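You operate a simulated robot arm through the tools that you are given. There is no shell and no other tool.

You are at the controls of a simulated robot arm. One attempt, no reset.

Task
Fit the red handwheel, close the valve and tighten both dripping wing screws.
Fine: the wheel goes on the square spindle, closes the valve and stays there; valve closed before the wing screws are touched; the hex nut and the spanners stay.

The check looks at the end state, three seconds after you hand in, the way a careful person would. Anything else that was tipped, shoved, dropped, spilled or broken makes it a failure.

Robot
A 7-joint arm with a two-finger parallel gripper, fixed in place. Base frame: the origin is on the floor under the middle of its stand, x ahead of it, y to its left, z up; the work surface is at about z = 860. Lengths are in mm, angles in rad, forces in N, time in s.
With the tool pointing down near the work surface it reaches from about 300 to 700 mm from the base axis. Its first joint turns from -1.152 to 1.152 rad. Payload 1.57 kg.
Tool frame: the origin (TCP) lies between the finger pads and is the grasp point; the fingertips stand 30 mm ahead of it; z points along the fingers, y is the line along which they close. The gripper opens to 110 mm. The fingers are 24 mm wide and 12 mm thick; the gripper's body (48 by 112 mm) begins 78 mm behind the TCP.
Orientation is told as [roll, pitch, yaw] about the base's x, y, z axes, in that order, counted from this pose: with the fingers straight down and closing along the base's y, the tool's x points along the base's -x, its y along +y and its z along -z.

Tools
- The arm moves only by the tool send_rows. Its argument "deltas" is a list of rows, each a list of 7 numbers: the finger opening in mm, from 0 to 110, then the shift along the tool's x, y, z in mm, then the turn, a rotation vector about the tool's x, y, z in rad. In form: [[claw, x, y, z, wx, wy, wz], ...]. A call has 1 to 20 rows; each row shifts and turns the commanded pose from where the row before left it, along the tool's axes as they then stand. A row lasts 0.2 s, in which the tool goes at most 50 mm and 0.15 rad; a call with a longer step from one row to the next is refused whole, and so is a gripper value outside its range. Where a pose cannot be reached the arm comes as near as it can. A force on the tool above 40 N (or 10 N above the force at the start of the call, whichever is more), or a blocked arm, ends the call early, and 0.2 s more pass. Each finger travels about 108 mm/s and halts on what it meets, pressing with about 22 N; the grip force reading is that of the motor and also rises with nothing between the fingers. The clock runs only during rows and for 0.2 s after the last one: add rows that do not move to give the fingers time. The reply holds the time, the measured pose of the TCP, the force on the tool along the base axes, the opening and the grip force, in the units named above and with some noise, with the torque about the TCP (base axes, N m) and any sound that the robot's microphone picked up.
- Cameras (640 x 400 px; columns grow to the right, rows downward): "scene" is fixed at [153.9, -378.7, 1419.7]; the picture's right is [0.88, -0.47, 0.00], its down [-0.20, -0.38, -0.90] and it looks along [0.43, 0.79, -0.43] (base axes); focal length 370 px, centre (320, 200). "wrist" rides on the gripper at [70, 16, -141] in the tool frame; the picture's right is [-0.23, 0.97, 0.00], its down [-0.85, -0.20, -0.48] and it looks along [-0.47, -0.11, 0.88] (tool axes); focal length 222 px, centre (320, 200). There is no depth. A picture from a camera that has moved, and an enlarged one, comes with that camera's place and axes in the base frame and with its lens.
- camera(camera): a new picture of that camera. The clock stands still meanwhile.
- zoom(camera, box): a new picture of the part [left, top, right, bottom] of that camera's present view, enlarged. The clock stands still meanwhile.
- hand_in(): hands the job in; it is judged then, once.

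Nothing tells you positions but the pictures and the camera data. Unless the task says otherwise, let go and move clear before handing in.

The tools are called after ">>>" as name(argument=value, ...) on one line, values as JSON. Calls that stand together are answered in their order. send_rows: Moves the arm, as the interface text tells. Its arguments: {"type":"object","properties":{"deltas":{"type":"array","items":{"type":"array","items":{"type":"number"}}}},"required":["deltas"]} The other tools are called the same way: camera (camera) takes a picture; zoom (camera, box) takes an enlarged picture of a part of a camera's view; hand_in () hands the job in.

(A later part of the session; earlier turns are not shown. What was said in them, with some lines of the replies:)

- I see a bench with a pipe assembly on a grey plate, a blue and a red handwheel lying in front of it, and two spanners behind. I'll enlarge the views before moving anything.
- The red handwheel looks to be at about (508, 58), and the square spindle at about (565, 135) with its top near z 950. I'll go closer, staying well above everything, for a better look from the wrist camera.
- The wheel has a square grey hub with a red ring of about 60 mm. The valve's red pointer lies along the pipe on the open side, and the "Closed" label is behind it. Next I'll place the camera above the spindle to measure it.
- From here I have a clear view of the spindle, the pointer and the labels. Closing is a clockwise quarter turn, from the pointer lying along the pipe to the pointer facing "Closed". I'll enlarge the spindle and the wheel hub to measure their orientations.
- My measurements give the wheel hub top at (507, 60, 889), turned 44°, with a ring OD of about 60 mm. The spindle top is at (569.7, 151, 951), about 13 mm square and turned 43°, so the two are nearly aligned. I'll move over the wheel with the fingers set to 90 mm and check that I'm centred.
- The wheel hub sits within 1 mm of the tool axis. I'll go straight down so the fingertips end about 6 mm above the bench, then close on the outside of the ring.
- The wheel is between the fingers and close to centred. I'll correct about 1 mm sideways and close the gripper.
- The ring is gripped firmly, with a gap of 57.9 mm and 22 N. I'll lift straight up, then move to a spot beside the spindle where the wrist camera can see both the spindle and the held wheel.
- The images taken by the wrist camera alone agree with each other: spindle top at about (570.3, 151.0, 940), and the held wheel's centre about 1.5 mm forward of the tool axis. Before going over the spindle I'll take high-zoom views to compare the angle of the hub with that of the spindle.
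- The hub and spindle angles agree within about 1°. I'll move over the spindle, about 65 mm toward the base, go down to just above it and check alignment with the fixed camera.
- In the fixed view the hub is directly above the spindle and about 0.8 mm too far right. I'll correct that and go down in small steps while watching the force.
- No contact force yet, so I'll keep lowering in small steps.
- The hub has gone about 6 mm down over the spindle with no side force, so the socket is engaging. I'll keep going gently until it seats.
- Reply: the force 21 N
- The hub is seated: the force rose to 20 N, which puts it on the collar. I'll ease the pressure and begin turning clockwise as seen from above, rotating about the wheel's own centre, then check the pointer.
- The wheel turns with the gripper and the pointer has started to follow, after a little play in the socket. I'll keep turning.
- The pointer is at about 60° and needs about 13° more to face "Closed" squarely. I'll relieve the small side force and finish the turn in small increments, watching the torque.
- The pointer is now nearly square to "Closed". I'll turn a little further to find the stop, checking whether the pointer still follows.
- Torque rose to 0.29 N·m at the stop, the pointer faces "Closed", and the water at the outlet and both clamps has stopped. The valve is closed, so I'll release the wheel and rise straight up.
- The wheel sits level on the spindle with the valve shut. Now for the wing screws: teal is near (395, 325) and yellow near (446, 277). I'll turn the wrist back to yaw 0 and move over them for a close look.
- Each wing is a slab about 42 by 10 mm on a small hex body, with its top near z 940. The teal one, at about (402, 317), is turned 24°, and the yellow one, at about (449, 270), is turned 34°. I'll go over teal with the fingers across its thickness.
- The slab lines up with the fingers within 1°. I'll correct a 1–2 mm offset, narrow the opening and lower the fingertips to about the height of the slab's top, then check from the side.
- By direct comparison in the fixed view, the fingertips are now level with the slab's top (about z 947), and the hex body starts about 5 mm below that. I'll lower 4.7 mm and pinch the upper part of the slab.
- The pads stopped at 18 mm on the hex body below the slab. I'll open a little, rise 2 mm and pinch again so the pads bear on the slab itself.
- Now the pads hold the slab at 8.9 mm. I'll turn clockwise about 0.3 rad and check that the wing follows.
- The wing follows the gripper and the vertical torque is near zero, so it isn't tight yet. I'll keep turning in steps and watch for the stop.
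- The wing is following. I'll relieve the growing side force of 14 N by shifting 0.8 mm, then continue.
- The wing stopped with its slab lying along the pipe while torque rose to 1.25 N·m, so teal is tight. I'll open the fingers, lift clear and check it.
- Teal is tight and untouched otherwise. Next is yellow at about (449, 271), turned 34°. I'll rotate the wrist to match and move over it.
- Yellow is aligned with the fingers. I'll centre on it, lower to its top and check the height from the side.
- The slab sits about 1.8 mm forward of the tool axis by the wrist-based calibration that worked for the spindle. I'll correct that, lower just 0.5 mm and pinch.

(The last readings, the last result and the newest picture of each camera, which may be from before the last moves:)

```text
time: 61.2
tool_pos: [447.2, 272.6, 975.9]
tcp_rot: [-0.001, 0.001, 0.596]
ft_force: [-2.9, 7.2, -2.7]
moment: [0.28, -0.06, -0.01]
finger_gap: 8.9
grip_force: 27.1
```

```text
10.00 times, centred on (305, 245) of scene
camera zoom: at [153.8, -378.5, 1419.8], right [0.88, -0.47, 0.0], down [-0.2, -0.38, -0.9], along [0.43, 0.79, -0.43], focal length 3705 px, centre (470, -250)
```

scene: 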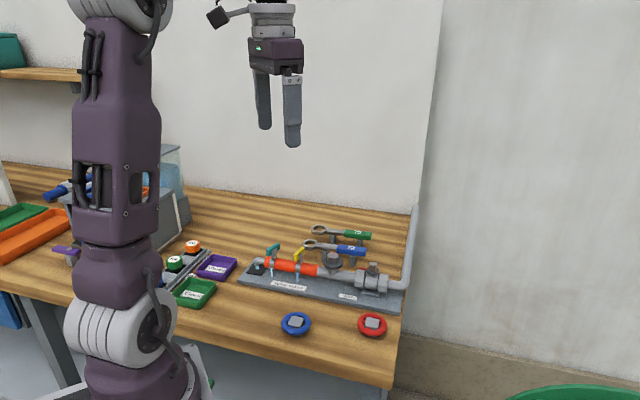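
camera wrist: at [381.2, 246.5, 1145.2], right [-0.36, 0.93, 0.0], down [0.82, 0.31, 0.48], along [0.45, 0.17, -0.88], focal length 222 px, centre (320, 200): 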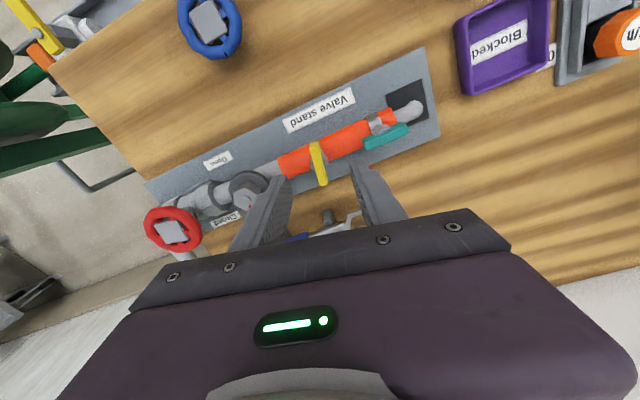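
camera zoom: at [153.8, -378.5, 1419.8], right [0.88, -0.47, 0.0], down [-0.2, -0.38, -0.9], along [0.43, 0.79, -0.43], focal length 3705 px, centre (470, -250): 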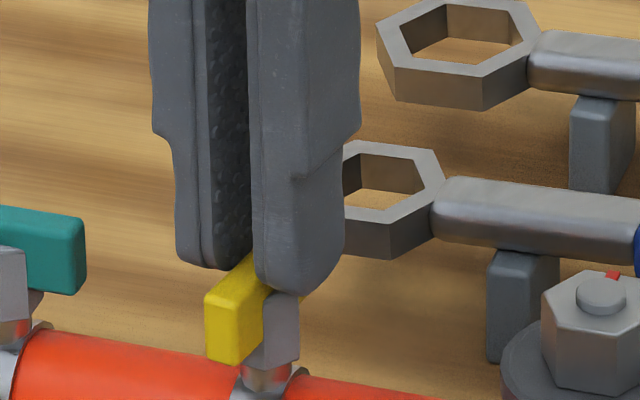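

The slab is pinched at 8.9 mm. I'll relieve the slight side load and turn clockwise step by step until it tightens.

>>> send_rows(deltas=[[4, 0, 0.4, 0, 0, 0, 0], [4, 0, 0, 0, 0, 0, 0.1], [4, 0, 0, 0, 0, 0, 0.1], [4, 0, 0, 0, 0, 0, 0.1], [4, 0, 0, 0, 0, 0, 0], [4, 0, 0, 0, 0, 0, 0]])

>>> send_rows(deltas=[[4, 0, 0, 0, 0, 0, 0.1], [4, 0, 0, 0, 0, 0, 0.1], [4, 0, 0, 0, 0, 0, 0.1], [4, 0, 0, 0, 0, 0, 0], [4, 0, 0, 0, 0, 0, 0]])

>>> zoom(camera="wrist", box=[270, 130, 370, 210])

>>> zoom(camera="scene", box=[280, 225, 330, 265])

```text
time: 62.6
tool_pos: [448.8, 272.9, 975.1]
tcp_rot: [0.001, 0.0, 0.291]
ft_force: [-1.8, 9.0, 4.4]
moment: [0.19, 0.25, -0.05]
finger_gap: 9.0
grip_force: 27.5
```

```text
time: 63.8
tool_pos: [448.3, 271.8, 975.6]
tcp_rot: [0.001, 0.001, -0.005]
ft_force: [-4.8, 11.4, 12.7]
moment: [0.3, -0.04, 0.0]
finger_gap: 8.9
grip_force: 27.8
```

```text
5.00 times, centred on (320, 170) of wrist
camera zoom: at [378.9, 287.9, 1116.8], right [0.23, 0.97, 0.0], down [0.85, -0.21, 0.48], along [0.47, -0.11, -0.88], focal length 1111 px, centre (320, 350)
```

zoom: 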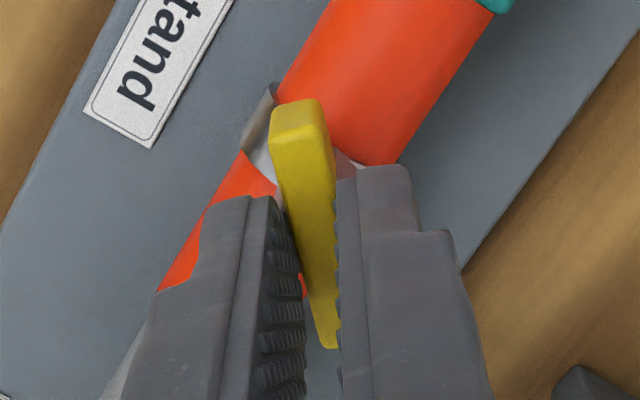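

```text
10.00 times, centred on (305, 245) of scene
camera zoom: at [153.6, -378.5, 1419.8], right [0.88, -0.47, 0.0], down [-0.2, -0.38, -0.9], along [0.43, 0.79, -0.43], focal length 3705 px, centre (470, -250)
```

zoom: 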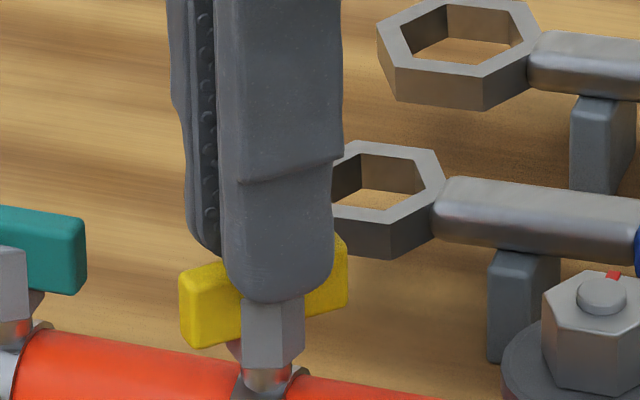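

>>> send_rows(deltas=[[4, 0.2, 0.6, -0.3, 0, 0, 0], [4, 0, 0, 0, 0, 0, 0.1], [4, 0, 0, 0, 0, 0, 0.1], [4, 0, 0, 0, 0, 0, 0.1], [4, 0, 0, 0, 0, 0, 0], [4, 0, 0, 0, 0, 0, 0]])

>>> send_rows(deltas=[[4, 0, 0, 0, 0, 0, 0.1], [4, 0, 0, 0, 0, 0, 0.1], [4, 0, 0, 0, 0, 0, 0.1], [4, 0, 0, 0, 0, 0, 0], [4, 0, 0, 0, 0, 0, 0]])

>>> zoom(camera="wrist", box=[270, 130, 370, 210])

>>> zoom(camera="scene", box=[280, 225, 330, 265])

```text
time: 65.2
tool_pos: [448.1, 272.2, 974.1]
tcp_rot: [0.001, 0.001, -0.307]
ft_force: [1.6, 13.9, -8.2]
moment: [0.34, -0.17, 0.02]
finger_gap: 8.9
grip_force: 27.4
```

```text
time: 66.4
tool_pos: [448.3, 271.9, 975.2]
tcp_rot: [-0.001, 0.001, -0.606]
ft_force: [2.7, 13.8, -10.3]
moment: [0.32, -0.19, 0.05]
finger_gap: 8.9
grip_force: 27.6
```

```text
5.00 times, centred on (320, 170) of wrist
camera zoom: at [400.7, 324.9, 1116.9], right [0.74, 0.67, 0.0], down [0.59, -0.65, 0.48], along [0.32, -0.35, -0.88], focal length 1111 px, centre (320, 350)
```

zoom: 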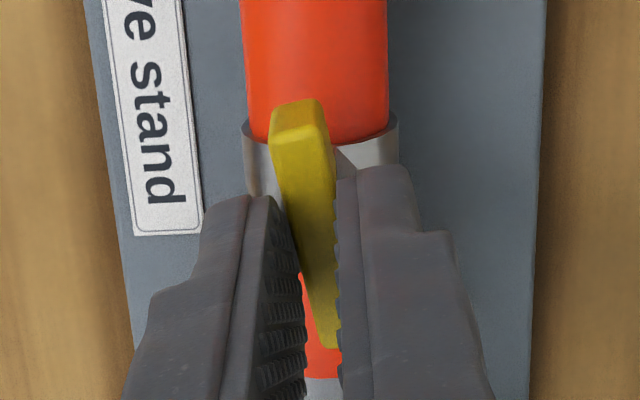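

```text
10.00 times, centred on (305, 245) of scene
camera zoom: at [154.1, -378.2, 1419.8], right [0.88, -0.47, 0.0], down [-0.2, -0.38, -0.9], along [0.43, 0.79, -0.43], focal length 3705 px, centre (470, -250)
```

zoom: 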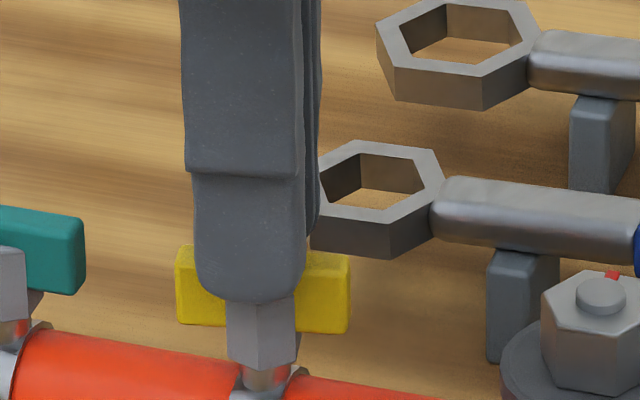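

>>> send_rows(deltas=[[4, 0.3, 0.6, 0.2, 0, 0, 0], [4, 0, 0, 0, 0, 0, 0.1], [4, 0, 0, 0, 0, 0, 0.1], [4, 0, 0, 0, 0, 0, 0], [4, 0, 0, 0, 0, 0, 0]])

>>> send_rows(deltas=[[4, 0, 0, 0, 0, 0, 0.1], [4, 0, 0, 0, 0, 0, 0.1], [4, 0, 0, 0, 0, 0, 0], [4, 0, 0, 0, 0, 0, 0]])

>>> zoom(camera="wrist", box=[270, 130, 370, 210])

>>> zoom(camera="scene", box=[280, 225, 330, 265])

```text
time: 67.6
tool_pos: [448.8, 273.4, 974.6]
tcp_rot: [0.001, 0.0, -0.808]
ft_force: [3.8, 5.7, -6.3]
moment: [-0.05, -0.36, 0.66]
finger_gap: 8.9
grip_force: 27.0
```

```text
time: 68.6
tool_pos: [449.4, 273.4, 975.8]
tcp_rot: [-0.001, 0.0, -1.006]
ft_force: [2.7, 7.6, -6.9]
moment: [0.01, -0.25, 0.96]
finger_gap: 14.0
grip_force: 30.3
```

```text
5.00 times, centred on (320, 170) of wrist
camera zoom: at [424.8, 340.1, 1117.0], right [0.94, 0.33, 0.0], down [0.29, -0.83, 0.48], along [0.16, -0.45, -0.88], focal length 1111 px, centre (320, 350)
```

zoom: 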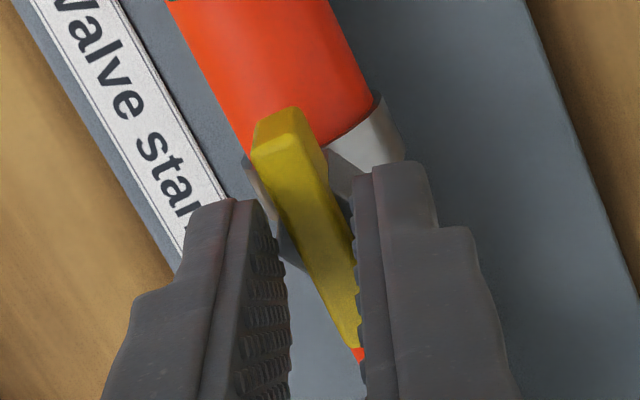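

```text
10.00 times, centred on (305, 245) of scene
camera zoom: at [154.0, -378.4, 1419.8], right [0.88, -0.47, 0.0], down [-0.2, -0.38, -0.9], along [0.43, 0.79, -0.43], focal length 3705 px, centre (470, -250)
```

zoom: 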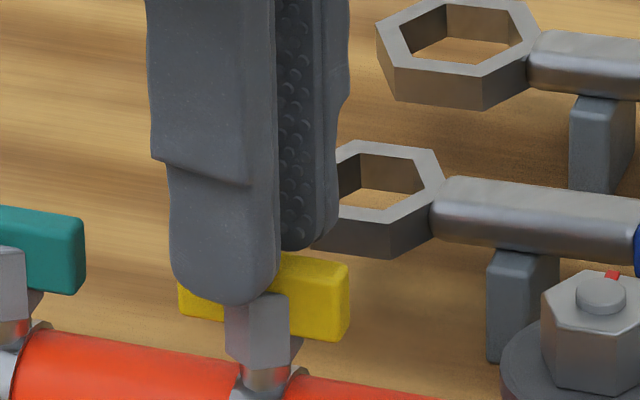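

Yellow has stopped too: torque rose to 0.66, then 0.96 N·m, and the fingers began to slip with the slab lying along the pipe like teal. I'll release, lift clear and inspect everything.

>>> send_rows(deltas=[[4, 0, 0, 0, 0, 0, 0.08], [4, 0, 0, 0, 0, 0, 0], [30, 0, 0, 0, 0, 0, 0], [40, 0, 0, 0, 0, 0, 0], [40, 0, 0, 0, 0, 0, 0], [40, 0, 0, -10, 0, 0, 0], [40, 0, 0, -35, 0, 0, 0], [40, 0, 0, -40, 0, 0, 0], [40, 0, 0, -40, 0, 0, 0], [40, 0, 0, -40, 0, 0, 0], [40, 0, 0, 0, 0, 0, 0], [40, 0, 0, 0, 0, 0, 0]])

>>> camera(camera="wrist")

>>> zoom(camera="scene", box=[240, 220, 410, 310])

>>> camera(camera="scene")

```text
time: 71.2
tool_pos: [447.9, 273.9, 1138.9]
tcp_rot: [0.0, 0.0, -1.085]
ft_force: [-0.2, 0.4, 1.0]
moment: [0.01, 0.0, -0.03]
finger_gap: 39.9
grip_force: 0.0
```

```text
taken
camera wrist: at [430.2, 341.8, 1281.3], right [0.97, 0.25, 0.0], down [0.22, -0.85, 0.48], along [0.12, -0.46, -0.88], focal length 222 px, centre (320, 200)
```

wrist: 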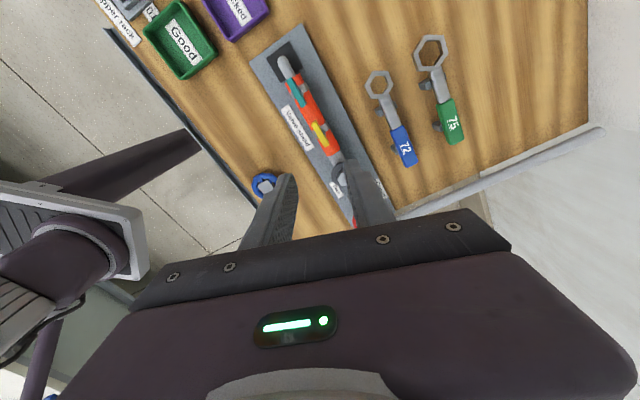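

```text
3.76 times, centred on (325, 265) of scene
camera zoom: at [153.9, -378.7, 1419.7], right [0.88, -0.47, 0.0], down [-0.2, -0.38, -0.9], along [0.43, 0.79, -0.43], focal length 1395 px, centre (301, -45)
```

zoom: 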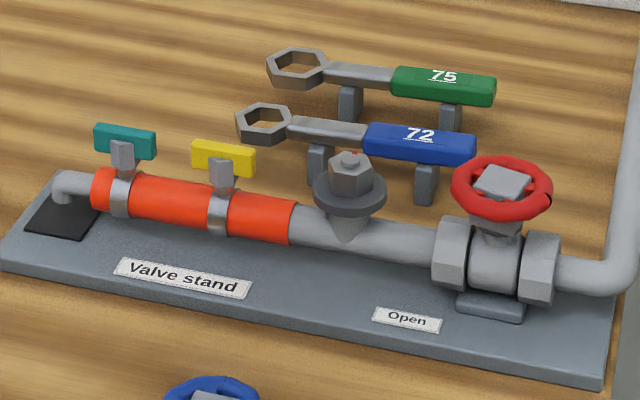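

```text
taken
```

scene: 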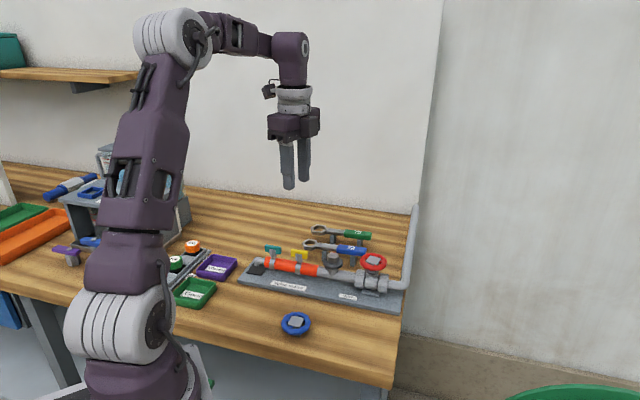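

Both wings lie along the pipe, the wheel sits level on the spindle, and the nut, the spanners and the blue wheel have not moved. I'll take one last look at the valve pointer from above before handing in.

>>> send_rows(deltas=[[40, -34.3, 13.5, 0, 0, 0, 0], [40, -34.3, 13.5, 0, 0, 0, 0], [40, -34.3, 13.5, 0, 0, 0, 0], [40, -34.3, 13.5, 0, 0, 0, 0], [40, 0, 0, 0, 0, 0, 0], [40, 0, 0, 0, 0, 0, 0]])

>>> camera(camera="wrist")

>>> zoom(camera="wrist", box=[280, 60, 400, 160])

```text
time: 72.6
tool_pos: [558.8, 176.6, 1141.1]
tcp_rot: [0.001, -0.001, -1.086]
ft_force: [0.5, -0.2, 0.5]
moment: [-0.01, -0.01, -0.01]
finger_gap: 39.9
grip_force: 0.0
```

```text
taken
camera wrist: at [542.3, 245.7, 1282.3], right [0.97, 0.25, 0.0], down [0.22, -0.85, 0.48], along [0.12, -0.46, -0.88], focal length 222 px, centre (320, 200)
```

wrist: 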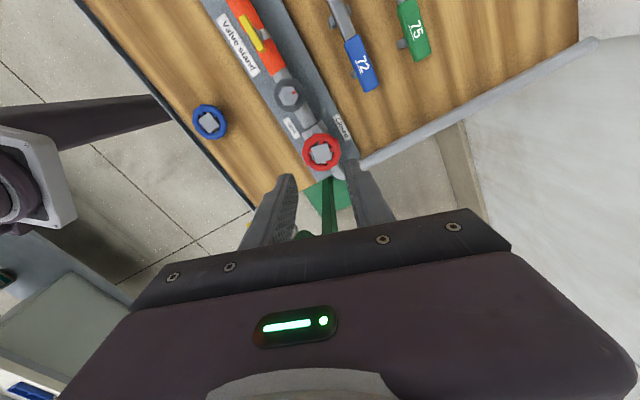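

```text
4.00 times, centred on (340, 110) of wrist
camera zoom: at [542.3, 245.7, 1282.3], right [0.97, 0.25, 0.0], down [0.22, -0.85, 0.48], along [0.12, -0.46, -0.88], focal length 888 px, centre (240, 560)
```

zoom: 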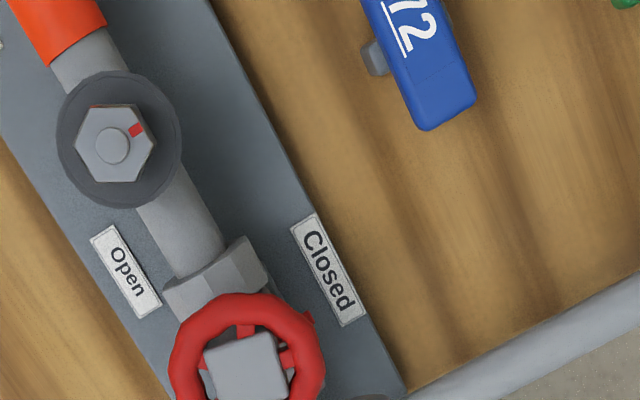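

The pointer tip shows at the wheel's rim, still aimed at "Closed". Both wings are tight, the gripper is empty and well clear, and nothing else moved, so I'm handing in.

>>> hand_in()

```text
The job is handed in.
```

The job is handed in, with no verdict back yet. The red handwheel is fitted and left on the spindle, the valve is closed and both dripping wing screws are tight.

- **Handwheel:** it slid over the square spindle without side force and seated, with contact force rising to about 20 N. It was still level on the spindle at the end.
- **Valve:** I turned the wheel clockwise until torque rose to about 0.29 N·m. The pointer faces "Closed", and the water at the outlet and both clamps had stopped before I touched a wing screw.
- **Wing screws:** teal stopped turning at about 1.25 N·m and yellow at about 0.96 N·m. Both wings now lie along the pipe.
- **Everything else:** the hex nut, both spanners and the blue wheel looked unmoved in the last pictures. The gripper was empty and well clear when I handed in.

On the first try at teal, the fingers briefly closed on the hex body under the wing. I opened them, rose 2 mm and gripped the wing itself.
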